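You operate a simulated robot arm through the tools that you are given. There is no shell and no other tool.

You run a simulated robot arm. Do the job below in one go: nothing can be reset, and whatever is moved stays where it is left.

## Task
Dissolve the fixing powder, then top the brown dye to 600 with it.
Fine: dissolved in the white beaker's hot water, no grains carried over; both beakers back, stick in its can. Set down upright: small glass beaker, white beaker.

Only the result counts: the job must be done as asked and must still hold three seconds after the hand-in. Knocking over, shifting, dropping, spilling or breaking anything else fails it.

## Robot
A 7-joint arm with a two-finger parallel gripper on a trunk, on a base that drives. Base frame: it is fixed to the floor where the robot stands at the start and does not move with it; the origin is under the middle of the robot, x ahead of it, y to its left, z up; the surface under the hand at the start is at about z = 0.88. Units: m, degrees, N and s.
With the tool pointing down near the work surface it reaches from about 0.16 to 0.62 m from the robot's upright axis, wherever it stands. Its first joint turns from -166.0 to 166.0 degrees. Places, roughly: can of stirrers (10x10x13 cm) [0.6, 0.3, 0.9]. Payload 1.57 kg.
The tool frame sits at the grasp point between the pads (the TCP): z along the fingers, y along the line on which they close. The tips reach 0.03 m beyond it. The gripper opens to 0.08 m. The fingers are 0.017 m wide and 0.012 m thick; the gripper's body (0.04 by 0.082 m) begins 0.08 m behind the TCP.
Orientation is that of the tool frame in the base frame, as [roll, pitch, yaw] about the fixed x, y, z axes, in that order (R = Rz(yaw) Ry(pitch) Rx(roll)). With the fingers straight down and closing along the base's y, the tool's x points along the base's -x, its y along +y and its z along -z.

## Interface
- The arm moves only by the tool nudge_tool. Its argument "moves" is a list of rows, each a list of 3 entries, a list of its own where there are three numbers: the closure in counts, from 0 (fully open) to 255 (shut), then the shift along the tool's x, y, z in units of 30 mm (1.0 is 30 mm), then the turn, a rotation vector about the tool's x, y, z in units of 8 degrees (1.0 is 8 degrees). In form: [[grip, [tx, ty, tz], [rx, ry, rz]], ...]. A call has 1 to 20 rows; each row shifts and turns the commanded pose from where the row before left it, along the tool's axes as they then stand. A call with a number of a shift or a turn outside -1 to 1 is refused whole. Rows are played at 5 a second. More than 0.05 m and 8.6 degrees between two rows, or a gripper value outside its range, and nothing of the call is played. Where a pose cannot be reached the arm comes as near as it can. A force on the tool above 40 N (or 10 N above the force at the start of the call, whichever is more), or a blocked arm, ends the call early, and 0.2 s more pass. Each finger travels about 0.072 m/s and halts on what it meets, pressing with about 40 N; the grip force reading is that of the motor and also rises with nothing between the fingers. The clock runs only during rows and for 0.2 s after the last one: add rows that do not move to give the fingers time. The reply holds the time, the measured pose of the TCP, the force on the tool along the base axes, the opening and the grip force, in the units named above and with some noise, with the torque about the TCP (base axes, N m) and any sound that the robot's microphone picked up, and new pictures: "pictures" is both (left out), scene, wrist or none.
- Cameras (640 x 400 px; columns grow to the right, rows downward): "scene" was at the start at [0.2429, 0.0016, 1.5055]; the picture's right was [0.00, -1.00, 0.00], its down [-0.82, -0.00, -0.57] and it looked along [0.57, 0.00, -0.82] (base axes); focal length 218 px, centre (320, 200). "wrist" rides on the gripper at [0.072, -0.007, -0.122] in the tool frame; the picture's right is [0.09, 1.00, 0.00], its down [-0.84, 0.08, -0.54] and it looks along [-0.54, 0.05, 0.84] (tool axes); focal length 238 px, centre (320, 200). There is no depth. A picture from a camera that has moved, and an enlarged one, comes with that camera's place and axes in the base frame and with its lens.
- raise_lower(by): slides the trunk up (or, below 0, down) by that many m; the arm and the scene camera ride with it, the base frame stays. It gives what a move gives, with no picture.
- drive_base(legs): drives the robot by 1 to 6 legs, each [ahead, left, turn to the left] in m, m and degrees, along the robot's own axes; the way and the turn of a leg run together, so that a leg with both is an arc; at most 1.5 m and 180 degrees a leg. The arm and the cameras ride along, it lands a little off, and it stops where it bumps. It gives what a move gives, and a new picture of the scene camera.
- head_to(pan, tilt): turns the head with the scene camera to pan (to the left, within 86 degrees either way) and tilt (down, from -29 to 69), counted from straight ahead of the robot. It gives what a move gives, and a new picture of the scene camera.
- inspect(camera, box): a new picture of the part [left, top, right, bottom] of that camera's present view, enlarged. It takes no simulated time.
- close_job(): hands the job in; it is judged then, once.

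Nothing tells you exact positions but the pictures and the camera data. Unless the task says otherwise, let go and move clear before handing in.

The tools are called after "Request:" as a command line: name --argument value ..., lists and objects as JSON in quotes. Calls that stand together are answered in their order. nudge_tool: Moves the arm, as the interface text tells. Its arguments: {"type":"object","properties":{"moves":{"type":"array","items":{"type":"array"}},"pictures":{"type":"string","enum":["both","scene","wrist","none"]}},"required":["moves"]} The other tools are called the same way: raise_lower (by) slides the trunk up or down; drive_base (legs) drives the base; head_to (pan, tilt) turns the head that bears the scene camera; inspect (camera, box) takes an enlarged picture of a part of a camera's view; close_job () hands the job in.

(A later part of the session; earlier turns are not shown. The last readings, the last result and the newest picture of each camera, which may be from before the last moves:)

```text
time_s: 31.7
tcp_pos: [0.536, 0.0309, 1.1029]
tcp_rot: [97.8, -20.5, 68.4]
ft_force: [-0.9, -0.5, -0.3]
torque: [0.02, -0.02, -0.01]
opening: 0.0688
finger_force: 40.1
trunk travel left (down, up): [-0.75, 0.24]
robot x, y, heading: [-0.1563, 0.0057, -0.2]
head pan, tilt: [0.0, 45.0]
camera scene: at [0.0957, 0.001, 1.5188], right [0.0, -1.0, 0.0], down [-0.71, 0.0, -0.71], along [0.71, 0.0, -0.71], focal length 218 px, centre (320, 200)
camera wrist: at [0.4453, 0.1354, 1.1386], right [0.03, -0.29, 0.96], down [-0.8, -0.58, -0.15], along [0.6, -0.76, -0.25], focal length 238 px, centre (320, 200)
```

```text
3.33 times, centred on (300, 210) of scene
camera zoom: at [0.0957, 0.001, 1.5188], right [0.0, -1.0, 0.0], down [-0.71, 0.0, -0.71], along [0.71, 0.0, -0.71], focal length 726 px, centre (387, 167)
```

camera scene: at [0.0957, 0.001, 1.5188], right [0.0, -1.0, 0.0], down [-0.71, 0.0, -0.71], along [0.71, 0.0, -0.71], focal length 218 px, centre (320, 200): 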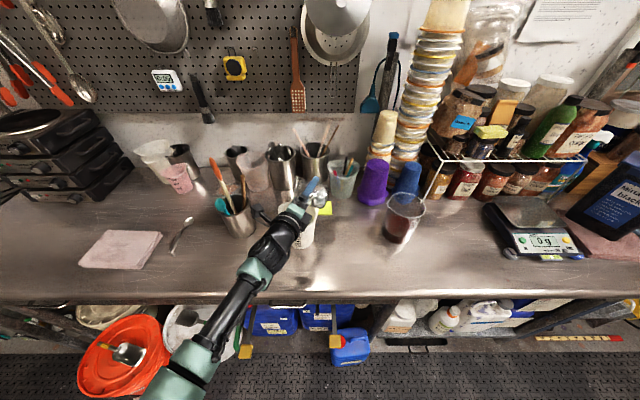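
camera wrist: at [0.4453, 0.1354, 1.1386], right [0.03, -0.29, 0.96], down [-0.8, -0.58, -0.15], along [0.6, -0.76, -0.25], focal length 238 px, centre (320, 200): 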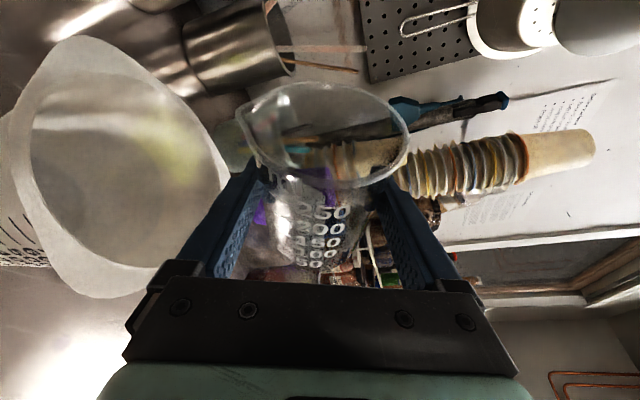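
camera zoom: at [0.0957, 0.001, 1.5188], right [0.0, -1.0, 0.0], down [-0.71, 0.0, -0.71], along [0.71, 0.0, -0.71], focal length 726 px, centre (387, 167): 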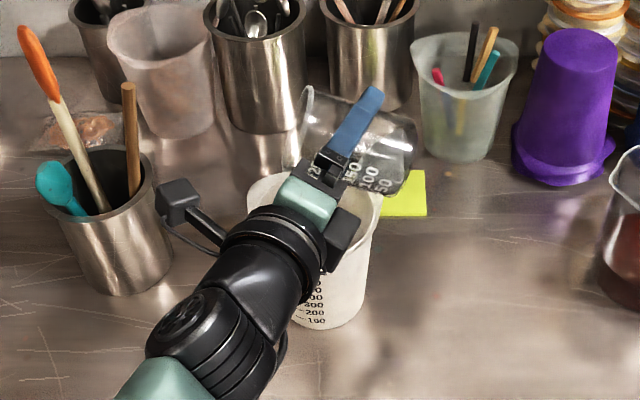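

Tilted 68°; the opening is above the white beaker's mouth. Checking the powder.

Request:
inspect --camera "wrist" --box '[230, 70, 430, 280]'

Request:
inspect --camera "wrist" --box '[0, 30, 240, 300]'

```text
1.90 times, centred on (330, 175) of wrist
camera zoom: at [0.4453, 0.1354, 1.1386], right [0.03, -0.29, 0.96], down [-0.8, -0.58, -0.15], along [0.6, -0.76, -0.25], focal length 454 px, centre (301, 248)
```

zoom: 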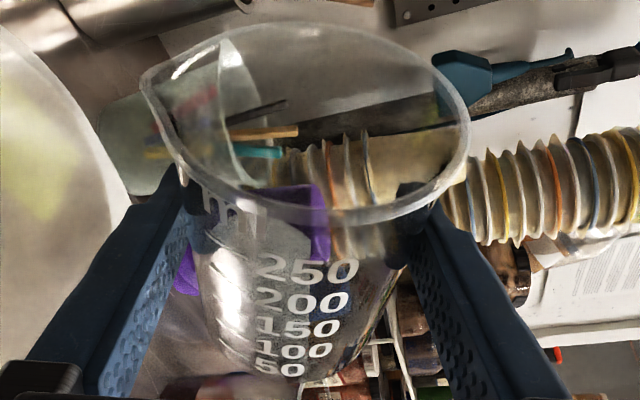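

```text
1.48 times, centred on (120, 165) of wrist
camera zoom: at [0.4453, 0.1354, 1.1386], right [0.03, -0.29, 0.96], down [-0.8, -0.58, -0.15], along [0.6, -0.76, -0.25], focal length 353 px, centre (616, 252)
```

zoom: 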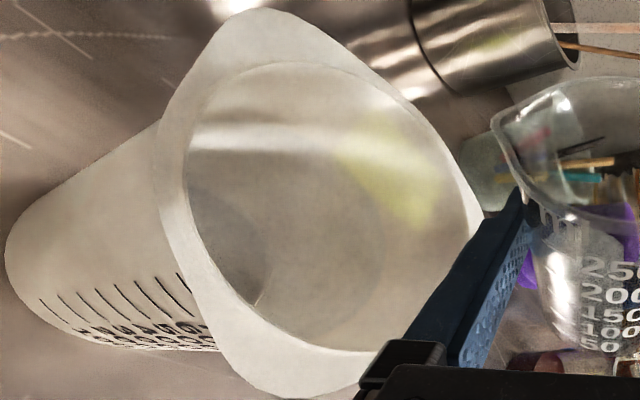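

Continuing the tilt to about 128° to empty it.

Request:
nudge_tool --moves '[[80, [0, 0, 0], [-0.171, 0, -0.47]], [80, [0, 0, 0], [-0.171, 0, -0.47]], [80, [0, 0, 0], [-0.171, 0, -0.47]], [80, [0, 0, 0], [-0.171, 0, -0.47]], [80, [0, 0, 0], [-0.171, 0, -0.47]], [80, [0, 0, 0], [-0.171, 0, -0.47]], [80, [0, 0, 0], [-0.171, 0, -0.47]], [80, [0, 0, 0], [-0.171, 0, -0.47]], [80, [0, 0, 0], [-0.171, 0, -0.47]], [80, [0, 0, 0], [-0.171, 0, -0.47]], [80, [0, 0, 0], [-0.171, 0, -0.47]], [80, [0, 0, 0], [-0.171, 0, -0.47]], [80, [0, 0, 0], [-0.171, 0, -0.47]], [80, [0, 0, 0], [-0.171, 0, -0.47]], [80, [0, 0, 0], [-0.171, 0, -0.47]], [80, [0, 0, 0], [0, 0, 0]], [80, [0, 0, 0], [0, 0, 0]], [80, [0, 0, 0], [0, 0, 0]]]'

Request:
inspect --camera "wrist" --box '[200, 70, 430, 280]'

Request:
inspect --camera "scene" --box '[240, 150, 360, 270]'

```text
time_s: 35.5
tcp_pos: [0.5343, 0.0322, 1.1032]
tcp_rot: [75.1, 35.4, 65.1]
ft_force: [0.6, 0.1, -1.6]
torque: [0.01, 0.03, 0.0]
opening: 0.0687
finger_force: 40.3
trunk travel left (down, up): [-0.75, 0.24]
robot x, y, heading: [-0.1577, -0.003, -0.2]
head pan, tilt: [0.0, 45.0]
camera scene: at [0.0956, 0.001, 1.5188], right [0.0, -1.0, 0.0], down [-0.71, 0.0, -0.71], along [0.71, 0.0, -0.71], focal length 218 px, centre (320, 200)
camera wrist: at [0.4436, 0.1137, 1.0306], right [0.03, 0.68, 0.73], down [-0.8, -0.42, 0.43], along [0.6, -0.6, 0.53], focal length 238 px, centre (320, 200)
```

scene: 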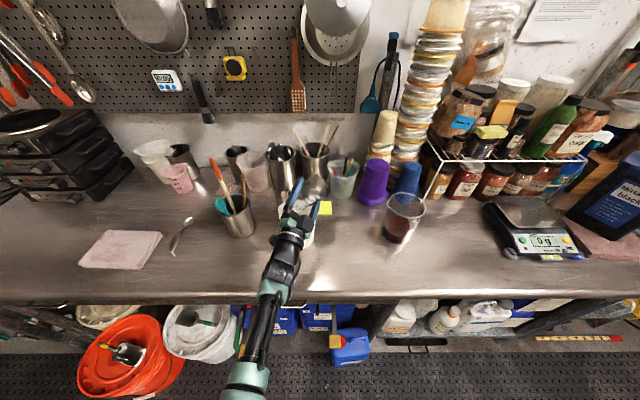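
wrist: 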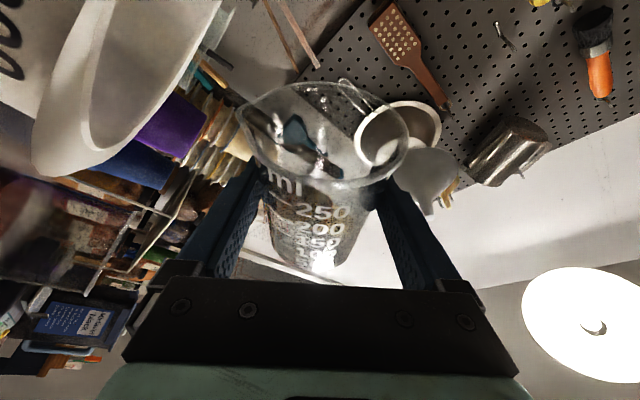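

```text
1.90 times, centred on (315, 175) of wrist
camera zoom: at [0.4436, 0.1137, 1.0306], right [0.03, 0.68, 0.73], down [-0.8, -0.42, 0.43], along [0.6, -0.6, 0.53], focal length 454 px, centre (330, 248)
```

zoom: 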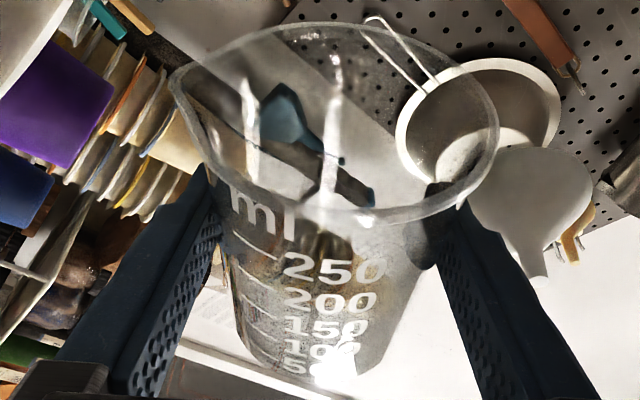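

```text
3.33 times, centred on (300, 210) of scene
camera zoom: at [0.0956, 0.001, 1.5188], right [0.0, -1.0, 0.0], down [-0.71, 0.0, -0.71], along [0.71, 0.0, -0.71], focal length 726 px, centre (387, 167)
```

zoom: 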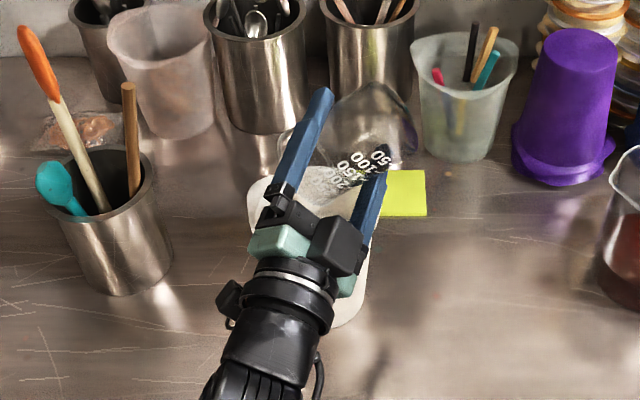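

Most powder has left, but some may cling. I'll rise a little, centre over the mouth, tilt to about 150° and jog it to shed the rest.

Request:
nudge_tool --moves '[[80, [-0.29, 0.394, 0.105], [0, 0, 0]], [80, [-0.29, 0.394, 0.105], [0, 0, 0]], [80, [0.37, 0.308, -0.135], [-0.171, 0, -0.47]], [80, [0.37, 0.308, -0.135], [-0.171, 0, -0.47]], [80, [0, 0, 0], [-0.171, 0, -0.47]], [80, [0, 0, 0], [-0.171, 0, -0.47]], [80, [0, 0, 0], [-0.171, 0, -0.47]], [80, [0, 0, 0], [-0.171, 0, -0.47]], [80, [0, 0, 0], [0.171, 0, 0.47]], [80, [0, 0, 0], [-0.171, 0, -0.47]], [80, [0, 0, 0], [0.171, 0, 0.47]], [80, [0, 0, 0], [-0.171, 0, -0.47]], [80, [0, 0, 0], [0, 0, 0]], [80, [0, 0, 0], [0, 0, 0]]]'

Request:
inspect --camera "scene" --box '[240, 150, 360, 270]'

Request:
inspect --camera "wrist" --box '[200, 70, 430, 280]'

```text
time_s: 38.5
tcp_pos: [0.5362, 0.0606, 1.1307]
tcp_rot: [57.2, 56.1, 52.0]
ft_force: [0.1, -0.9, -1.1]
torque: [-0.01, -0.04, -0.02]
opening: 0.0687
finger_force: 39.7
trunk travel left (down, up): [-0.75, 0.24]
robot x, y, heading: [-0.1562, 0.0007, -0.1]
head pan, tilt: [0.0, 45.0]
camera scene: at [0.0957, 0.0009, 1.5188], right [0.0, -1.0, 0.0], down [-0.71, 0.0, -0.71], along [0.71, 0.0, -0.71], focal length 218 px, centre (320, 200)
camera wrist: at [0.4445, 0.1066, 1.0324], right [0.03, 0.92, 0.39], down [-0.8, -0.21, 0.57], along [0.6, -0.33, 0.72], focal length 238 px, centre (320, 200)
```

scene: 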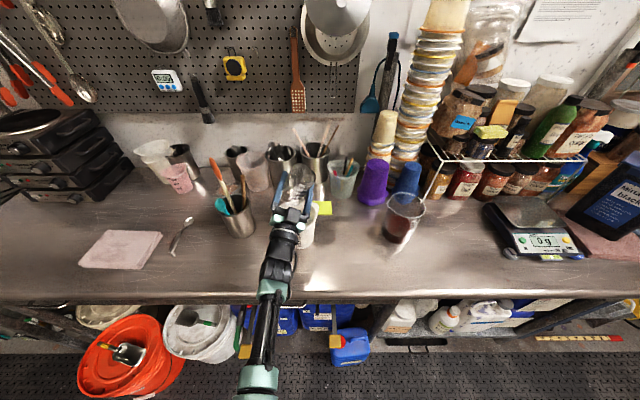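
wrist: 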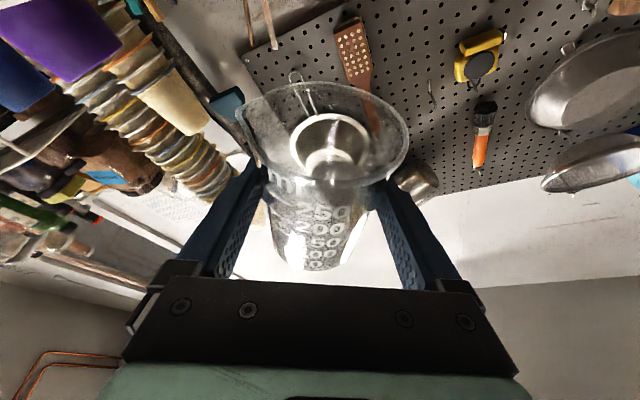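

```text
3.33 times, centred on (300, 210) of scene
camera zoom: at [0.0957, 0.0009, 1.5188], right [0.0, -1.0, 0.0], down [-0.71, 0.0, -0.71], along [0.71, 0.0, -0.71], focal length 726 px, centre (387, 167)
```

zoom: 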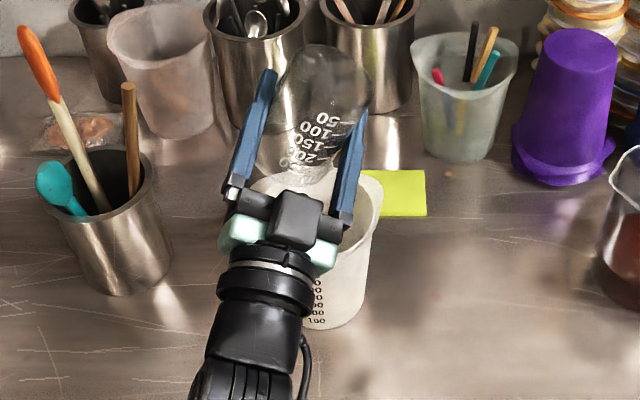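

```text
1.90 times, centred on (315, 175) of wrist
camera zoom: at [0.4445, 0.1066, 1.0324], right [0.03, 0.92, 0.39], down [-0.8, -0.21, 0.57], along [0.6, -0.33, 0.72], focal length 454 px, centre (330, 248)
```

zoom: 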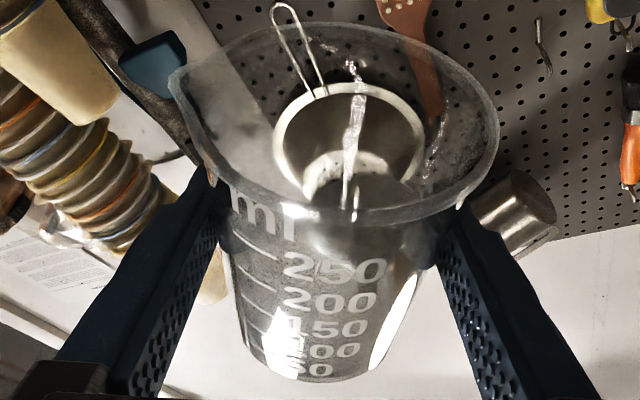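

The beaker looks empty. Rolling back upright, then returning it to its spot.

Request:
nudge_tool --moves '[[80, [0, 0, 0], [0.342, 0, 0.94]], [80, [0, 0, 0], [0.342, 0, 0.94]], [80, [0, 0, 0], [0.342, 0, 0.94]], [80, [0, 0, 0], [0.342, 0, 0.94]], [80, [0, 0, 0], [0.342, 0, 0.94]], [80, [0, 0, 0], [0.342, 0, 0.94]], [80, [0, 0, 0], [0.342, 0, 0.94]], [80, [0, 0, 0], [0.342, 0, 0.94]], [80, [0, 0, 0], [0.342, 0, 0.94]], [80, [0, 0, 0], [0.342, 0, 0.94]], [80, [0, 0, 0], [0.342, 0, 0.94]], [80, [0, 0, 0], [0.342, 0, 0.94]], [80, [0, 0, 0], [0.342, 0, 0.94]], [80, [0, 0, 0], [0.342, 0, 0.94]], [80, [0, 0, 0], [0.342, 0, 0.94]], [80, [0, 0, 0], [0.342, 0, 0.94]], [80, [0, 0, 0], [0.342, 0, 0.94]], [80, [0, 0, 0], [0.342, 0, 0.94]], [80, [0, 0, 0], [0.342, 0, 0.94]], [80, [0, 0, 0], [0, 0, 0]]]' --pictures "none"

Request:
nudge_tool --moves '[[80, [-0.097, 0.812, -0.267], [0, 0, 0]], [80, [-0.097, 0.812, -0.267], [0, 0, 0]], [80, [-0.097, 0.812, -0.267], [0, 0, 0]], [80, [-0.097, 0.812, -0.267], [0, 0, 0]], [80, [-0.097, 0.812, -0.267], [0, 0, 0]], [80, [-0.097, 0.812, -0.267], [0, 0, 0]], [80, [-0.097, 0.812, -0.267], [0, 0, 0]], [80, [0, 0, 0], [0, 0, 0]]]'

Request:
inspect --camera "wrist" --box '[60, 60, 460, 290]'

```text
time_s: 42.7
tcp_pos: [0.5342, 0.0613, 1.1307]
tcp_rot: [-179.6, -69.8, -0.6]
ft_force: [0.1, 0.5, -1.0]
torque: [0.0, 0.01, -0.01]
opening: 0.0682
finger_force: 39.9
trunk travel left (down, up): [-0.75, 0.24]
robot x, y, heading: [-0.1552, -0.0039, -0.2]
head pan, tilt: [0.0, 45.0]
```

```text
time_s: 44.5
tcp_pos: [0.4735, -0.1085, 1.1322]
tcp_rot: [-180.0, -69.9, -0.1]
ft_force: [0.1, -0.1, -1.4]
torque: [0.01, 0.0, 0.05]
opening: 0.0686
finger_force: 40.6
trunk travel left (down, up): [-0.75, 0.24]
robot x, y, heading: [-0.1573, 0.0048, -0.3]
head pan, tilt: [0.0, 45.0]
camera scene: at [0.0956, 0.0014, 1.5188], right [0.0, -1.0, 0.0], down [-0.71, 0.0, -0.71], along [0.71, 0.0, -0.71], focal length 218 px, centre (320, 200)
camera wrist: at [0.383, -0.1015, 1.2421], right [0.03, -1.0, 0.09], down [-0.8, -0.08, -0.6], along [0.6, -0.05, -0.8], focal length 238 px, centre (320, 200)
```

scene: 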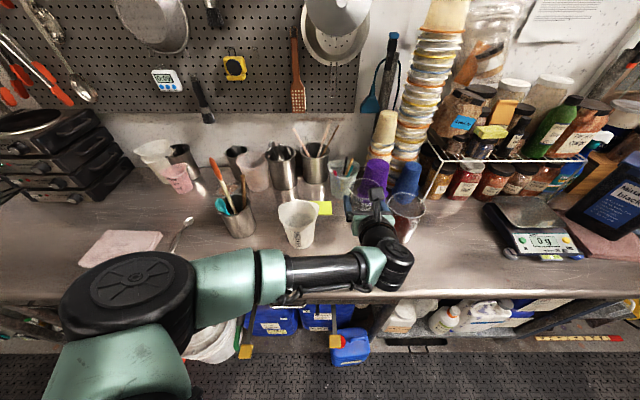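
wrist: 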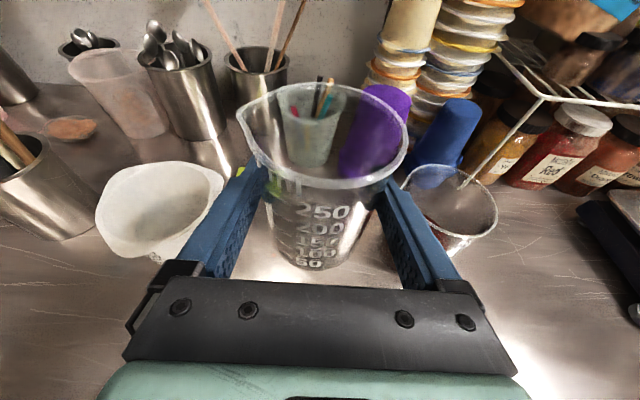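

```text
1.60 times, centred on (260, 175) of wrist
camera zoom: at [0.383, -0.1015, 1.2421], right [0.03, -1.0, 0.09], down [-0.8, -0.08, -0.6], along [0.6, -0.05, -0.8], focal length 381 px, centre (416, 240)
```

zoom: 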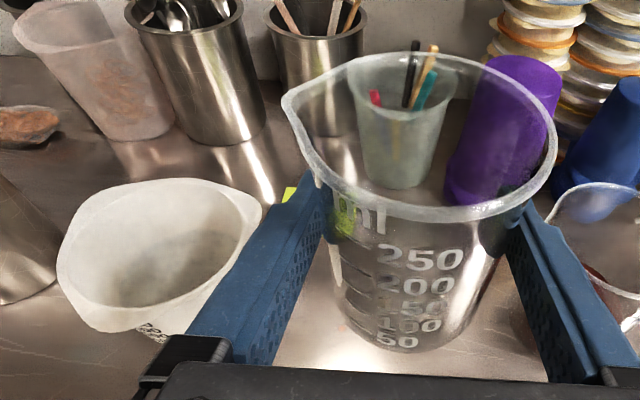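

Empty and clean. Lowering it back onto its original spot.

Request:
nudge_tool --moves '[[80, [-0.917, 0.05, 0.405], [0, 0, 0]], [80, [-0.94, 0, 0.342], [0, 0, 0]], [80, [-0.94, 0, 0.342], [0, 0, 0]], [80, [-0.94, 0, 0.342], [0, 0, 0]], [80, [-0.94, 0, 0.342], [0, 0, 0]], [80, [-0.94, 0, 0.342], [0, 0, 0]], [80, [-0.3, 0, 0.109], [0, 0, 0]], [80, [-0.157, 0, 0.057], [0, 0, 0]], [80, [-0.12, 0, 0.044], [0, 0, 0]], [80, [0, 0, 0], [0, 0, 0]]]'

```text
time_s: 46.7
tcp_pos: [0.476, -0.1096, 0.9328]
tcp_rot: [-179.9, -69.9, -0.2]
ft_force: [-0.4, 0.2, -1.1]
torque: [0.0, 0.0, 0.0]
opening: 0.0685
finger_force: 40.1
trunk travel left (down, up): [-0.75, 0.24]
robot x, y, heading: [-0.1577, 0.0008, -0.1]
head pan, tilt: [0.0, 45.0]
camera scene: at [0.0956, 0.001, 1.5188], right [0.0, -1.0, 0.0], down [-0.71, 0.0, -0.71], along [0.71, 0.0, -0.71], focal length 218 px, centre (320, 200)
camera wrist: at [0.3856, -0.1037, 1.0428], right [0.03, -1.0, 0.09], down [-0.8, -0.07, -0.6], along [0.6, -0.05, -0.8], focal length 238 px, centre (320, 200)
```

scene: 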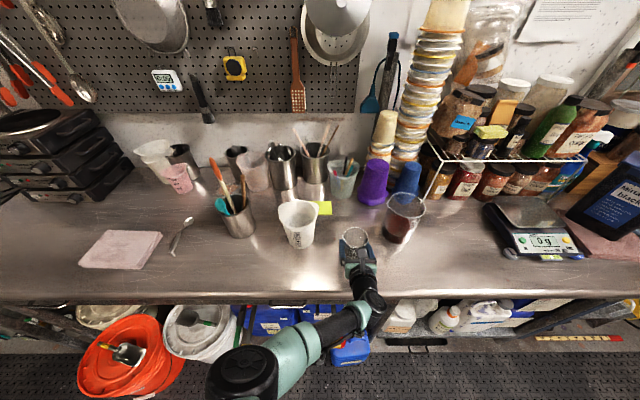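
wrist: 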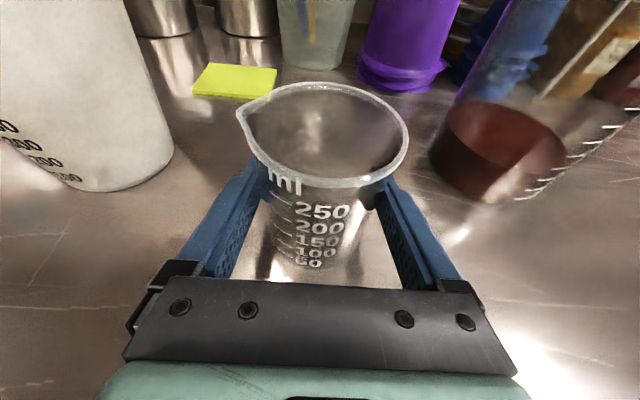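

About 1 mm of drop left; easing down, releasing and backing straight out.

Request:
nudge_tool --moves '[[80, [-0.035, 0, 0.012], [0, 0, 0]], [80, [0, 0, 0], [0, 0, 0]], [0, [0, 0, 0], [0, 0, 0]], [0, [0, 0, 0], [0, 0, 0]], [0, [0, 0, 0], [0, 0, 0]], [0, [0, 0, -0.5], [0, 0, 0]], [0, [0, 0, -1], [0, 0, 0]], [0, [0, 0, -1], [0, 0, 0]], [0, [0, 0, -1], [0, 0, 0]], [0, [0, 0, -1], [0, 0, 0]], [0, [0.94, 0, -0.342], [0, 0, 0]], [0, [0.94, 0, -0.342], [0, 0, 0]], [0, [0.94, 0, -0.342], [0, 0, 0]], [0, [0.94, 0, -0.342], [0, 0, 0]], [0, [0.94, 0, -0.342], [0, 0, 0]], [0, [0, 0, 0], [0, 0, 0]]]'

Request:
inspect --camera "scene" --box '[250, 170, 450, 290]'

Request:
inspect --camera "scene" --box '[190, 140, 290, 250]'

Request:
inspect --camera "wrist" --box '[40, 20, 340, 210]'

```text
time_s: 50.1
tcp_pos: [0.3487, -0.1108, 1.1282]
tcp_rot: [-179.9, -70.0, -0.3]
ft_force: [0.1, 0.6, 0.1]
torque: [0.01, 0.0, -0.02]
opening: 0.0801
finger_force: 0.1
trunk travel left (down, up): [-0.75, 0.24]
robot x, y, heading: [-0.1528, 0.0011, -0.2]
head pan, tilt: [0.0, 45.0]
camera scene: at [0.0956, 0.001, 1.5188], right [0.0, -1.0, 0.0], down [-0.71, 0.0, -0.71], along [0.71, 0.0, -0.71], focal length 218 px, centre (320, 200)
camera wrist: at [0.2584, -0.1036, 1.2378], right [0.03, -1.0, 0.09], down [-0.8, -0.07, -0.6], along [0.6, -0.05, -0.8], focal length 238 px, centre (320, 200)
```

scene: 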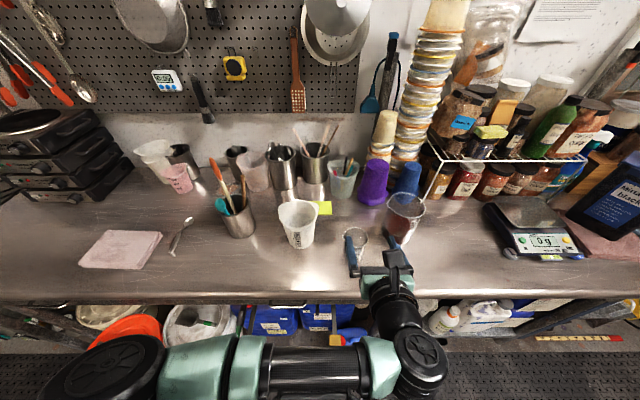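
wrist: 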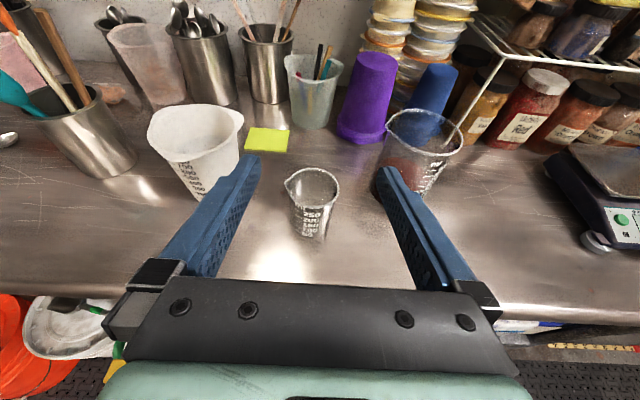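

```text
3.20 times, centred on (350, 230) of scene
camera zoom: at [0.0956, 0.001, 1.5188], right [0.0, -1.0, 0.0], down [-0.71, 0.0, -0.71], along [0.71, 0.0, -0.71], focal length 697 px, centre (224, 104)
```

zoom: 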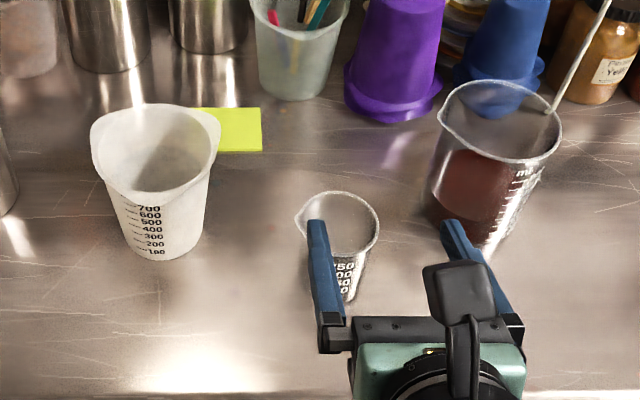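

```text
3.64 times, centred on (240, 195) of scene
camera zoom: at [0.0956, 0.001, 1.5188], right [0.0, -1.0, 0.0], down [-0.71, 0.0, -0.71], along [0.71, 0.0, -0.71], focal length 792 px, centre (611, 218)
```

zoom: 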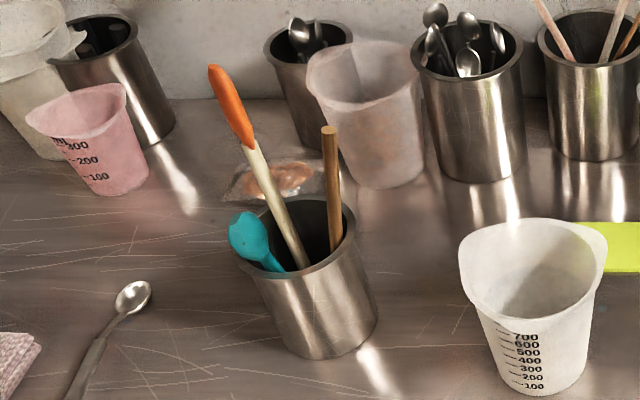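

```text
2.11 times, centred on (190, 115) of wrist
camera zoom: at [0.2584, -0.1036, 1.2378], right [0.03, -1.0, 0.09], down [-0.8, -0.07, -0.6], along [0.6, -0.05, -0.8], focal length 502 px, centre (594, 379)
```

zoom: 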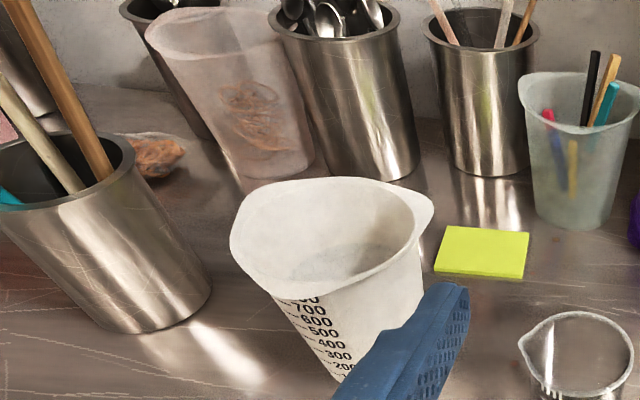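

Powder beaker is back. The stirring stick is the brown dowel, top about (0.597, 0.226, 1.115), leaning on the can's right rim, with its neighbours well clear. I'll raise the hand, point it down, and drive nearer the can.

Request:
nudge_tool --moves '[[0, [0.94, 0, -0.342], [0, 0, 0]], [0, [0.94, 0, -0.342], [0, 0, 0]], [0, [0.94, 0, -0.342], [0, 0, 0]], [0, [0.94, 0, -0.342], [0, 0, 0]], [0, [0.94, 0, -0.342], [0, 0, 0]], [0, [0, 0, 0], [0, -1, 0]], [0, [0, 0, 0], [0, -1, 0]], [0, [0, 0, 0], [0, -1, 0]], [0, [0, 0, 0], [0, -1, 0]], [0, [0, 0, 0], [0, -1, 0]], [0, [0, 0, 0], [0, -1, 0]], [0, [0, 0, 0], [0, -1, 0]], [0, [0, 0, 0], [0, -1, 0]], [0, [0, 0, 0], [0, -0.75, 0]], [0, [0, 0, 0], [0, 0, 0]]]' --pictures "wrist"

Request:
drive_base --legs '[[0.155, 0.15, 0]]'

```text
time_s: 53.3
tcp_pos: [0.3504, -0.1101, 1.2787]
tcp_rot: [180.0, 0.2, -0.1]
ft_force: [-0.5, 0.3, 0.4]
torque: [-0.03, 0.02, -0.02]
opening: 0.0798
finger_force: 0.1
trunk travel left (down, up): [-0.75, 0.24]
robot x, y, heading: [-0.1544, 0.0001, -0.1]
head pan, tilt: [0.0, 45.0]
camera wrist: at [0.4218, -0.1033, 1.4012], right [0.09, -1.0, 0.0], down [-0.84, -0.07, 0.54], along [-0.54, -0.05, -0.84], focal length 238 px, centre (320, 200)
```

wrist: 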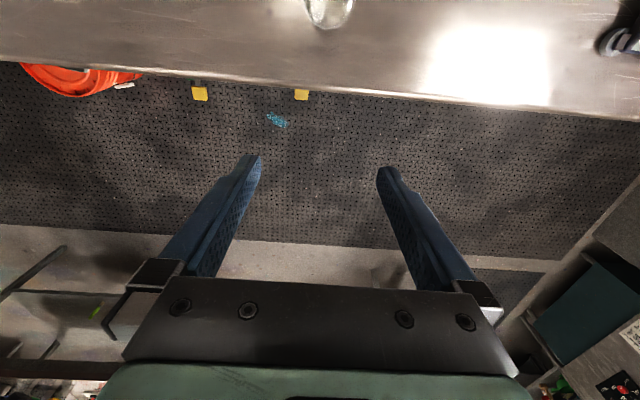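

```text
time_s: 55.0
tcp_pos: [0.5055, 0.0481, 1.2787]
tcp_rot: [-180.0, 0.0, 0.4]
ft_force: [0.0, 0.4, -0.2]
torque: [0.04, 0.01, -0.02]
opening: 0.0798
finger_force: 0.0
trunk travel left (down, up): [-0.75, 0.24]
robot x, y, heading: [-0.0034, 0.1512, 0.4]
head pan, tilt: [0.0, 45.0]
camera scene: at [0.2495, 0.1562, 1.5188], right [0.01, -1.0, 0.0], down [-0.71, 0.0, -0.71], along [0.71, 0.0, -0.71], focal length 218 px, centre (320, 200)
```

scene: 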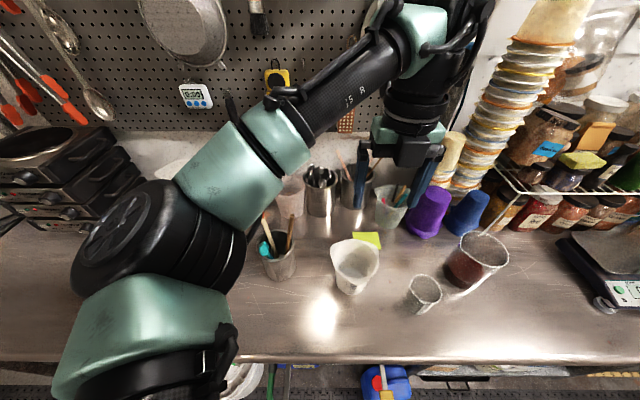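

Now I'll refine the dowel's position from this new viewpoint.

Request:
inspect --camera "scene" --box '[230, 190, 330, 290]'

Request:
inspect --camera "scene" --box '[320, 220, 400, 300]'

```text
4.00 times, centred on (280, 240) of scene
camera zoom: at [0.2495, 0.1562, 1.5188], right [0.01, -1.0, 0.0], down [-0.71, 0.0, -0.71], along [0.71, 0.0, -0.71], focal length 872 px, centre (480, 40)
```

zoom: 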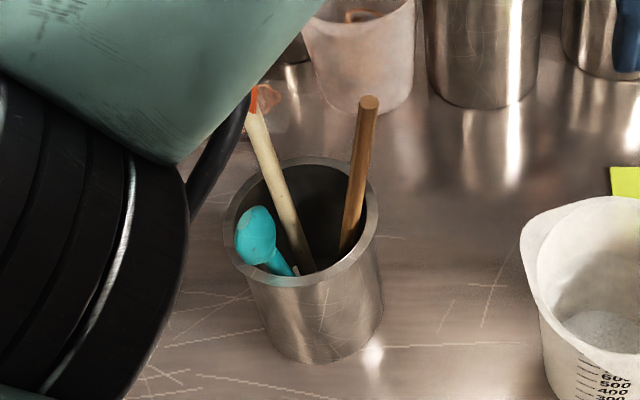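

```text
5.00 times, centred on (360, 260) of scene
camera zoom: at [0.2495, 0.1562, 1.5188], right [0.01, -1.0, 0.0], down [-0.71, 0.0, -0.71], along [0.71, 0.0, -0.71], focal length 1089 px, centre (120, -100)
```

zoom: 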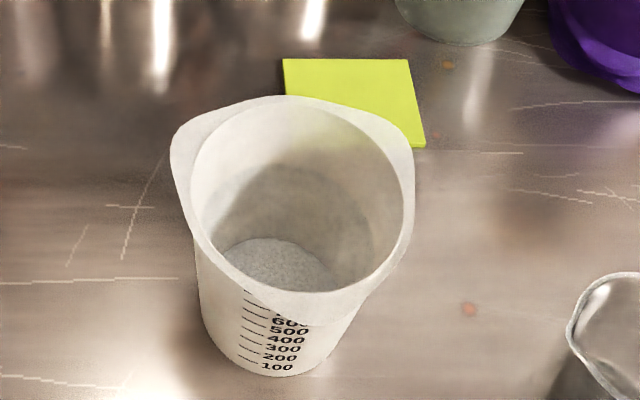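

Dowel axis confirmed near (0.597, 0.225) at the top, leaning mostly in y; powder grains show at the bottom of the white beaker. Moving above the dowel with matched tilt.

Request:
nudge_tool --moves '[[96, [0.536, -0.917, 0.439], [0, 0, 0]], [96, [0.536, -0.917, 0.439], [0, 0, 0]], [96, [0.536, -0.917, 0.439], [0, 0, 0]], [96, [0.536, -0.917, 0.439], [0, 0, 0]], [96, [0.536, -0.917, 0.439], [0, 0, 0]], [96, [0.536, -0.917, 0.439], [0, 0, 0]], [96, [0, 0, 0], [0, -1, 0]], [96, [0, 0, 0], [1, 0, 0]], [96, [0, 0, 0], [0.375, 0, 0]], [96, [0, 0, 0], [0, 0, 0]]]'

Request:
inspect --camera "wrist" --box '[200, 100, 440, 300]'

Request:
inspect --camera "scene" --box '[230, 150, 350, 290]'

```text
time_s: 57.2
tcp_pos: [0.6, 0.2135, 1.1973]
tcp_rot: [-168.9, 8.1, 0.2]
ft_force: [-0.1, -0.5, -0.1]
torque: [0.02, 0.01, 0.0]
opening: 0.0499
finger_force: 0.0
trunk travel left (down, up): [-0.75, 0.24]
robot x, y, heading: [-0.0014, 0.1499, 0.6]
head pan, tilt: [0.0, 45.0]
camera scene: at [0.2494, 0.1561, 1.5189], right [0.01, -1.0, 0.0], down [-0.71, 0.0, -0.71], along [0.71, 0.0, -0.71], focal length 218 px, centre (320, 200)
camera wrist: at [0.6882, 0.1959, 1.3083], right [0.07, -0.98, -0.2], down [-0.76, -0.18, 0.63], along [-0.65, 0.11, -0.75], focal length 238 px, centre (320, 200)
```

scene: 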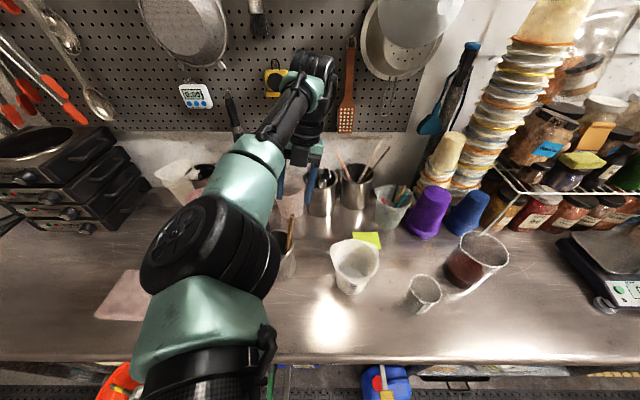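
wrist: 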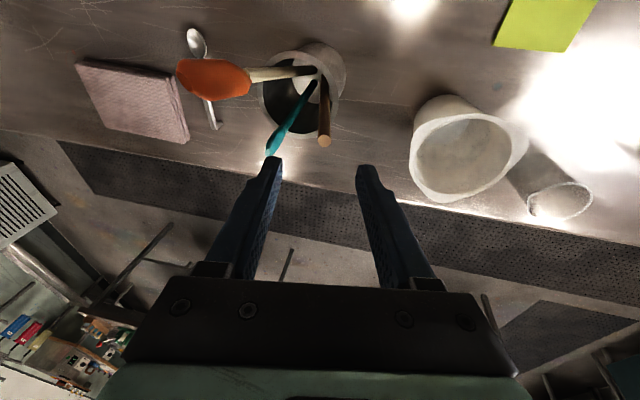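

```text
2.00 times, centred on (320, 200) of wrist
camera zoom: at [0.6882, 0.1959, 1.3083], right [0.07, -0.98, -0.2], down [-0.76, -0.18, 0.63], along [-0.65, 0.11, -0.75], focal length 477 px, centre (320, 200)
```

zoom: 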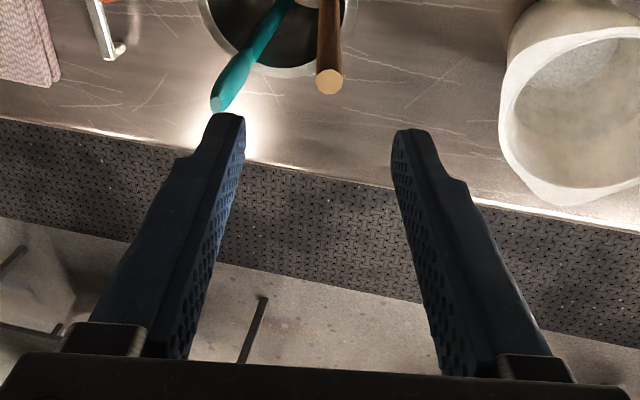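

```text
2.86 times, centred on (290, 220) of scene
camera zoom: at [0.2494, 0.1561, 1.5189], right [0.01, -1.0, 0.0], down [-0.71, 0.0, -0.71], along [0.71, 0.0, -0.71], focal length 622 px, centre (406, 143)
```

zoom: 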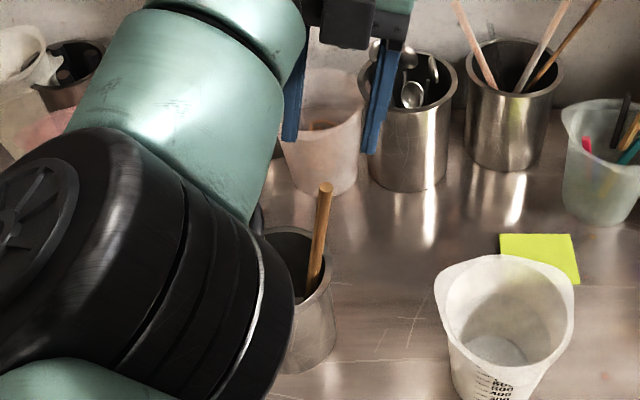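

The dowel lies on the tool's axis within a few mm. Descending along it and gripping.

Request:
nudge_tool --moves '[[96, [0.07, 0.12, 0.84], [0, 0, 0]], [96, [0, 0, 0.84], [0, 0, 0]], [96, [0, 0, 0.84], [0, 0, 0]], [96, [0, 0, 0.84], [0, 0, 0]], [96, [0, 0, 0.84], [0, 0, 0]], [96, [0, 0, 0], [0, 0, 0]]]'

Request:
inspect --camera "wrist" --box '[200, 60, 440, 260]'

```text
time_s: 58.6
tcp_pos: [0.587, 0.2332, 1.0762]
tcp_rot: [-169.0, 8.0, 0.4]
ft_force: [0.5, 0.2, -0.2]
torque: [0.03, 0.03, 0.0]
opening: 0.0494
finger_force: 0.0
trunk travel left (down, up): [-0.75, 0.24]
robot x, y, heading: [-0.0012, 0.1543, 0.3]
head pan, tilt: [0.0, 45.0]
camera scene: at [0.2494, 0.1561, 1.5189], right [0.01, -1.0, 0.0], down [-0.71, 0.0, -0.71], along [0.71, 0.0, -0.71], focal length 218 px, centre (320, 200)
camera wrist: at [0.6751, 0.2172, 1.187], right [0.07, -0.98, -0.2], down [-0.76, -0.18, 0.63], along [-0.65, 0.11, -0.75], focal length 238 px, centre (320, 200)
```

scene: 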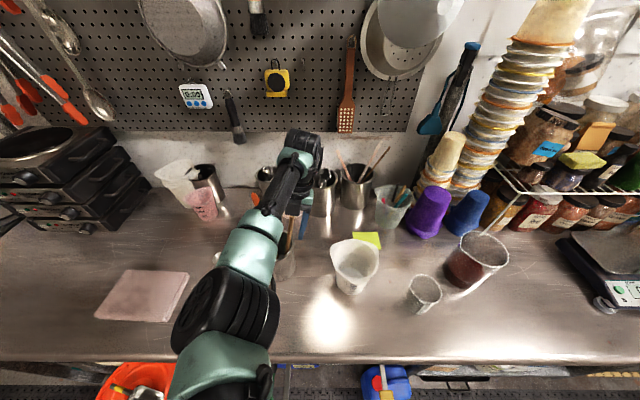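
wrist: 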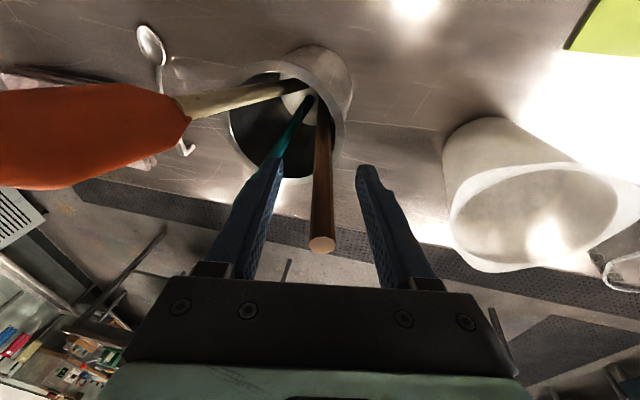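

```text
2.00 times, centred on (320, 160) of wrist
camera zoom: at [0.6751, 0.2172, 1.187], right [0.07, -0.98, -0.2], down [-0.76, -0.18, 0.63], along [-0.65, 0.11, -0.75], focal length 477 px, centre (320, 280)
```

zoom: 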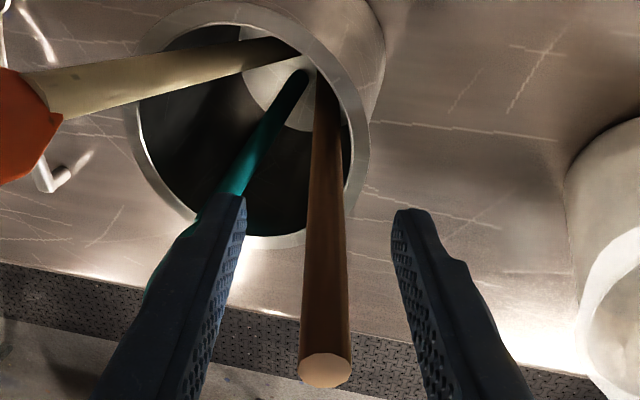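

Dowel is between the fingers, nothing touching. Closing and lifting along its axis a little.

Request:
nudge_tool --moves '[[255, [0, 0, 0], [0, 0, 0]], [255, [0, 0, 0], [0, 0, 0]], [255, [0, 0, 0], [0, 0, 0]], [255, [0, 0, 0], [0, 0, 0]], [255, [0, 0, 0], [0, 0, 0]]]' --pictures "wrist"

```text
time_s: 59.8
tcp_pos: [0.5884, 0.2335, 1.0766]
tcp_rot: [-169.0, 8.0, 0.4]
ft_force: [0.0, -0.1, 0.5]
torque: [0.01, 0.01, -0.01]
opening: 0.01
finger_force: 28.1
trunk travel left (down, up): [-0.75, 0.24]
robot x, y, heading: [-0.0025, 0.1543, 0.4]
head pan, tilt: [0.0, 45.0]
camera wrist: at [0.6751, 0.2171, 1.187], right [0.07, -0.98, -0.2], down [-0.75, -0.18, 0.63], along [-0.65, 0.11, -0.75], focal length 238 px, centre (320, 200)
```

wrist: 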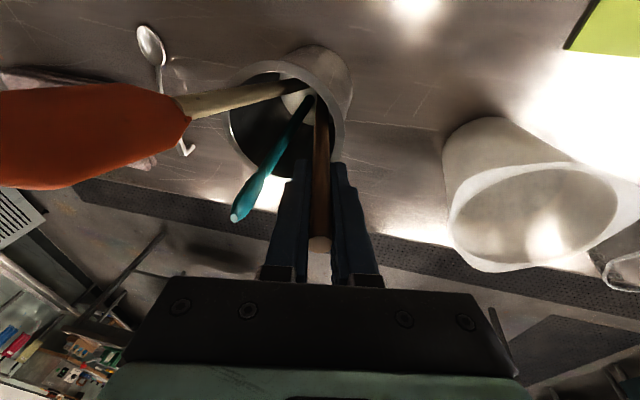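

Gripped at 10 mm. Drawing it out along its own axis.

Request:
nudge_tool --moves '[[255, [0, 0, -0.5], [0, 0, 0]], [255, [0, 0, -1], [0, 0, 0]], [255, [0, 0, -1], [0, 0, 0]], [255, [0, 0, -1], [0, 0, 0]], [255, [0, 0, -1], [0, 0, 0]], [255, [0, 0, -1], [0, 0, 0]], [255, [0, 0, -0.5], [0, 0, 0]], [255, [0, 0, 0], [0, 0, 0]]]'

Request:
inspect --camera "scene" --box '[230, 110, 400, 310]'

```text
time_s: 61.6
tcp_pos: [0.6094, 0.1999, 1.2513]
tcp_rot: [-169.1, 8.0, 0.2]
ft_force: [0.3, 0.6, -0.2]
torque: [0.02, -0.02, 0.01]
opening: 0.01
finger_force: 28.3
trunk travel left (down, up): [-0.75, 0.24]
robot x, y, heading: [0.0002, 0.1499, 0.5]
head pan, tilt: [0.0, 45.0]
camera scene: at [0.2495, 0.1562, 1.5188], right [0.01, -1.0, 0.0], down [-0.71, 0.0, -0.71], along [0.71, 0.0, -0.71], focal length 218 px, centre (320, 200)
camera wrist: at [0.698, 0.183, 1.3623], right [0.07, -0.98, -0.2], down [-0.76, -0.18, 0.63], along [-0.65, 0.11, -0.75], focal length 238 px, centre (320, 200)
```

scene: 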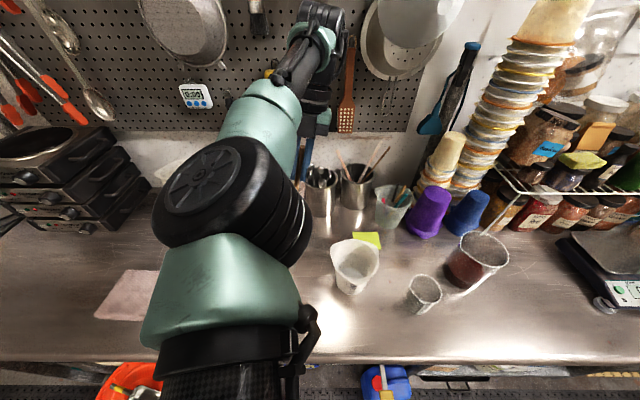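
wrist: 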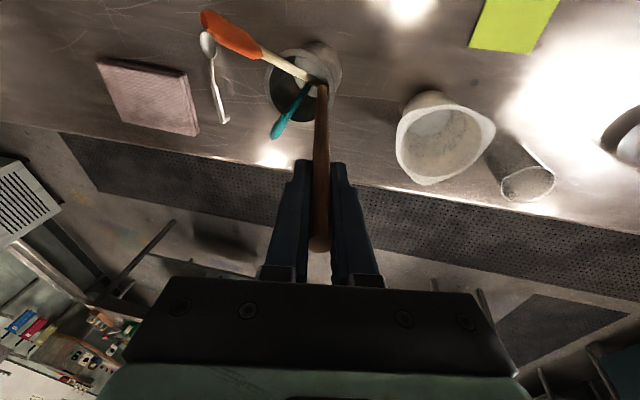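

```text
2.00 times, centred on (315, 210) of scene
camera zoom: at [0.2495, 0.1562, 1.5188], right [0.01, -1.0, 0.0], down [-0.71, 0.0, -0.71], along [0.71, 0.0, -0.71], focal length 436 px, centre (330, 180)
```

zoom: 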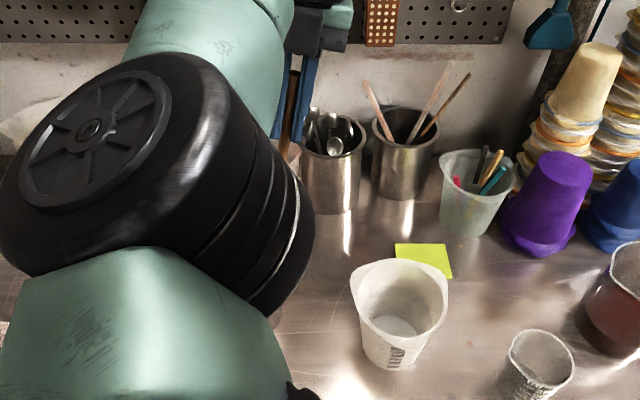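

Request:
inspect --camera "wrist" --box '[250, 20, 390, 150]'

```text
3.08 times, centred on (320, 85) of wrist
camera zoom: at [0.698, 0.183, 1.3623], right [0.07, -0.98, -0.2], down [-0.76, -0.18, 0.63], along [-0.65, 0.11, -0.75], focal length 733 px, centre (320, 554)
```

zoom: 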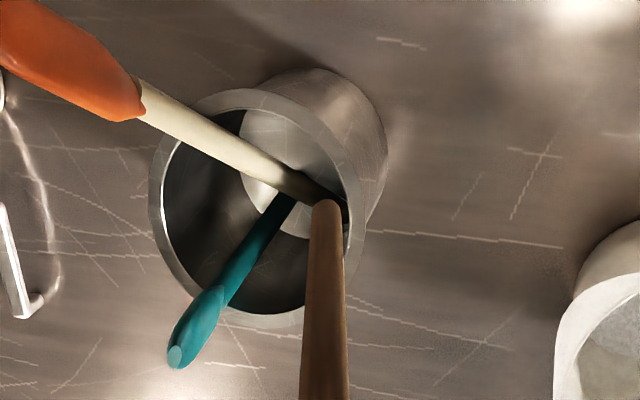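

The dowel is clear of the can, its end about 0.2 m below the grip. I'll straighten it to vertical and move above the white beaker.

Request:
nudge_tool --moves '[[255, [0, 0, 0], [-1, 0, 0]], [255, [0, 0, 0], [-0.375, 0, 0]], [255, [-0.497, 0.907, 0.07], [0, 0, 0]], [255, [-0.497, 0.907, 0.07], [0, 0, 0]], [255, [-0.497, 0.907, 0.07], [0, 0, 0]], [255, [-0.497, 0.907, 0.07], [0, 0, 0]], [255, [-0.497, 0.907, 0.07], [0, 0, 0]], [255, [0, 0, 0], [0, 0, 0]]]'

Request:
inspect --camera "wrist" --box '[240, 20, 400, 180]'

Request:
inspect --camera "scene" --box '[300, 160, 420, 310]'

```text
time_s: 63.4
tcp_pos: [0.5354, 0.0645, 1.2538]
tcp_rot: [-179.9, 8.1, 0.4]
ft_force: [-0.2, -0.6, 0.4]
torque: [-0.02, 0.02, 0.0]
opening: 0.0101
finger_force: 27.9
trunk travel left (down, up): [-0.75, 0.24]
robot x, y, heading: [-0.0006, 0.1539, 0.5]
head pan, tilt: [0.0, 45.0]
camera scene: at [0.2496, 0.1566, 1.5188], right [0.01, -1.0, 0.0], down [-0.71, -0.01, -0.71], along [0.71, 0.0, -0.71], focal length 218 px, centre (320, 200)
camera wrist: at [0.6236, 0.0721, 1.3655], right [0.1, -1.0, -0.01], down [-0.75, -0.08, 0.65], along [-0.65, -0.05, -0.76], focal length 238 px, centre (320, 200)
```

scene: 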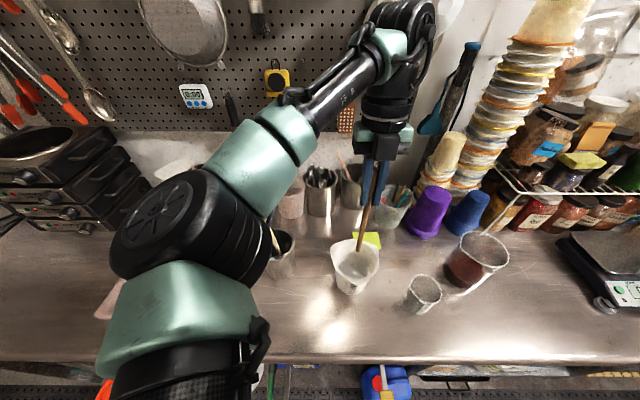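
wrist: 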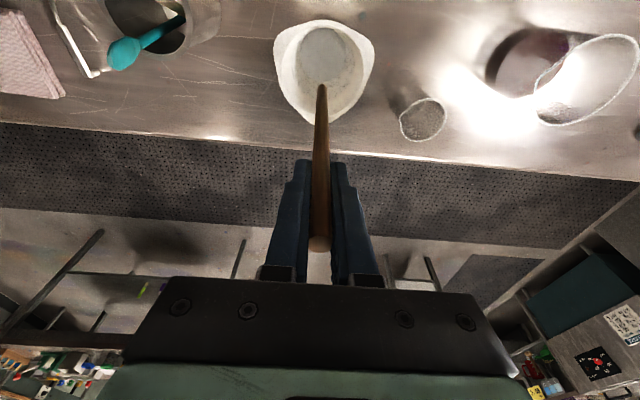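

```text
2.50 times, centred on (320, 100) of wrist
camera zoom: at [0.6236, 0.0721, 1.3655], right [0.1, -1.0, -0.01], down [-0.75, -0.08, 0.65], along [-0.65, -0.05, -0.76], focal length 596 px, centre (320, 450)
```

zoom: 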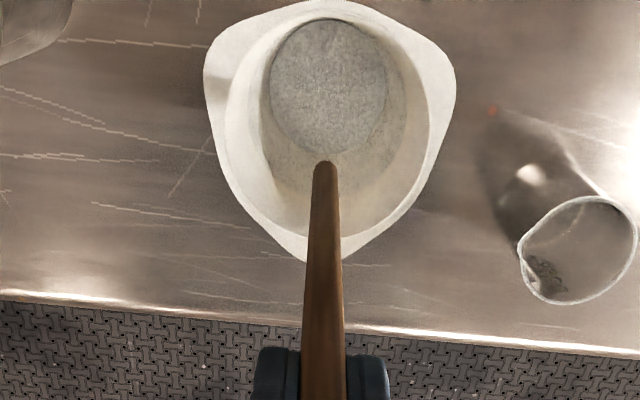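

```text
2.67 times, centred on (360, 235) of scene
camera zoom: at [0.2496, 0.1566, 1.5188], right [0.01, -1.0, 0.0], down [-0.71, -0.01, -0.71], along [0.71, 0.0, -0.71], focal length 581 px, centre (213, 107)
```

zoom: 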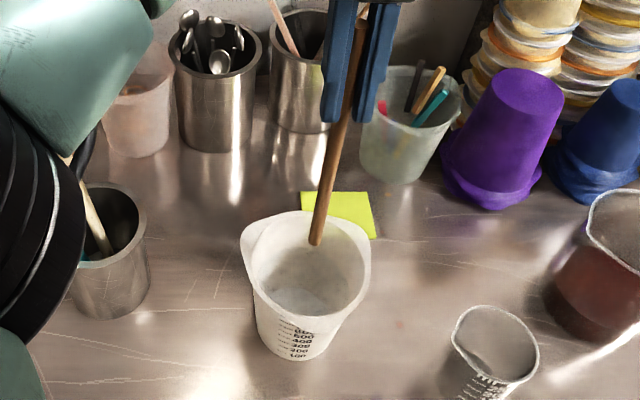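

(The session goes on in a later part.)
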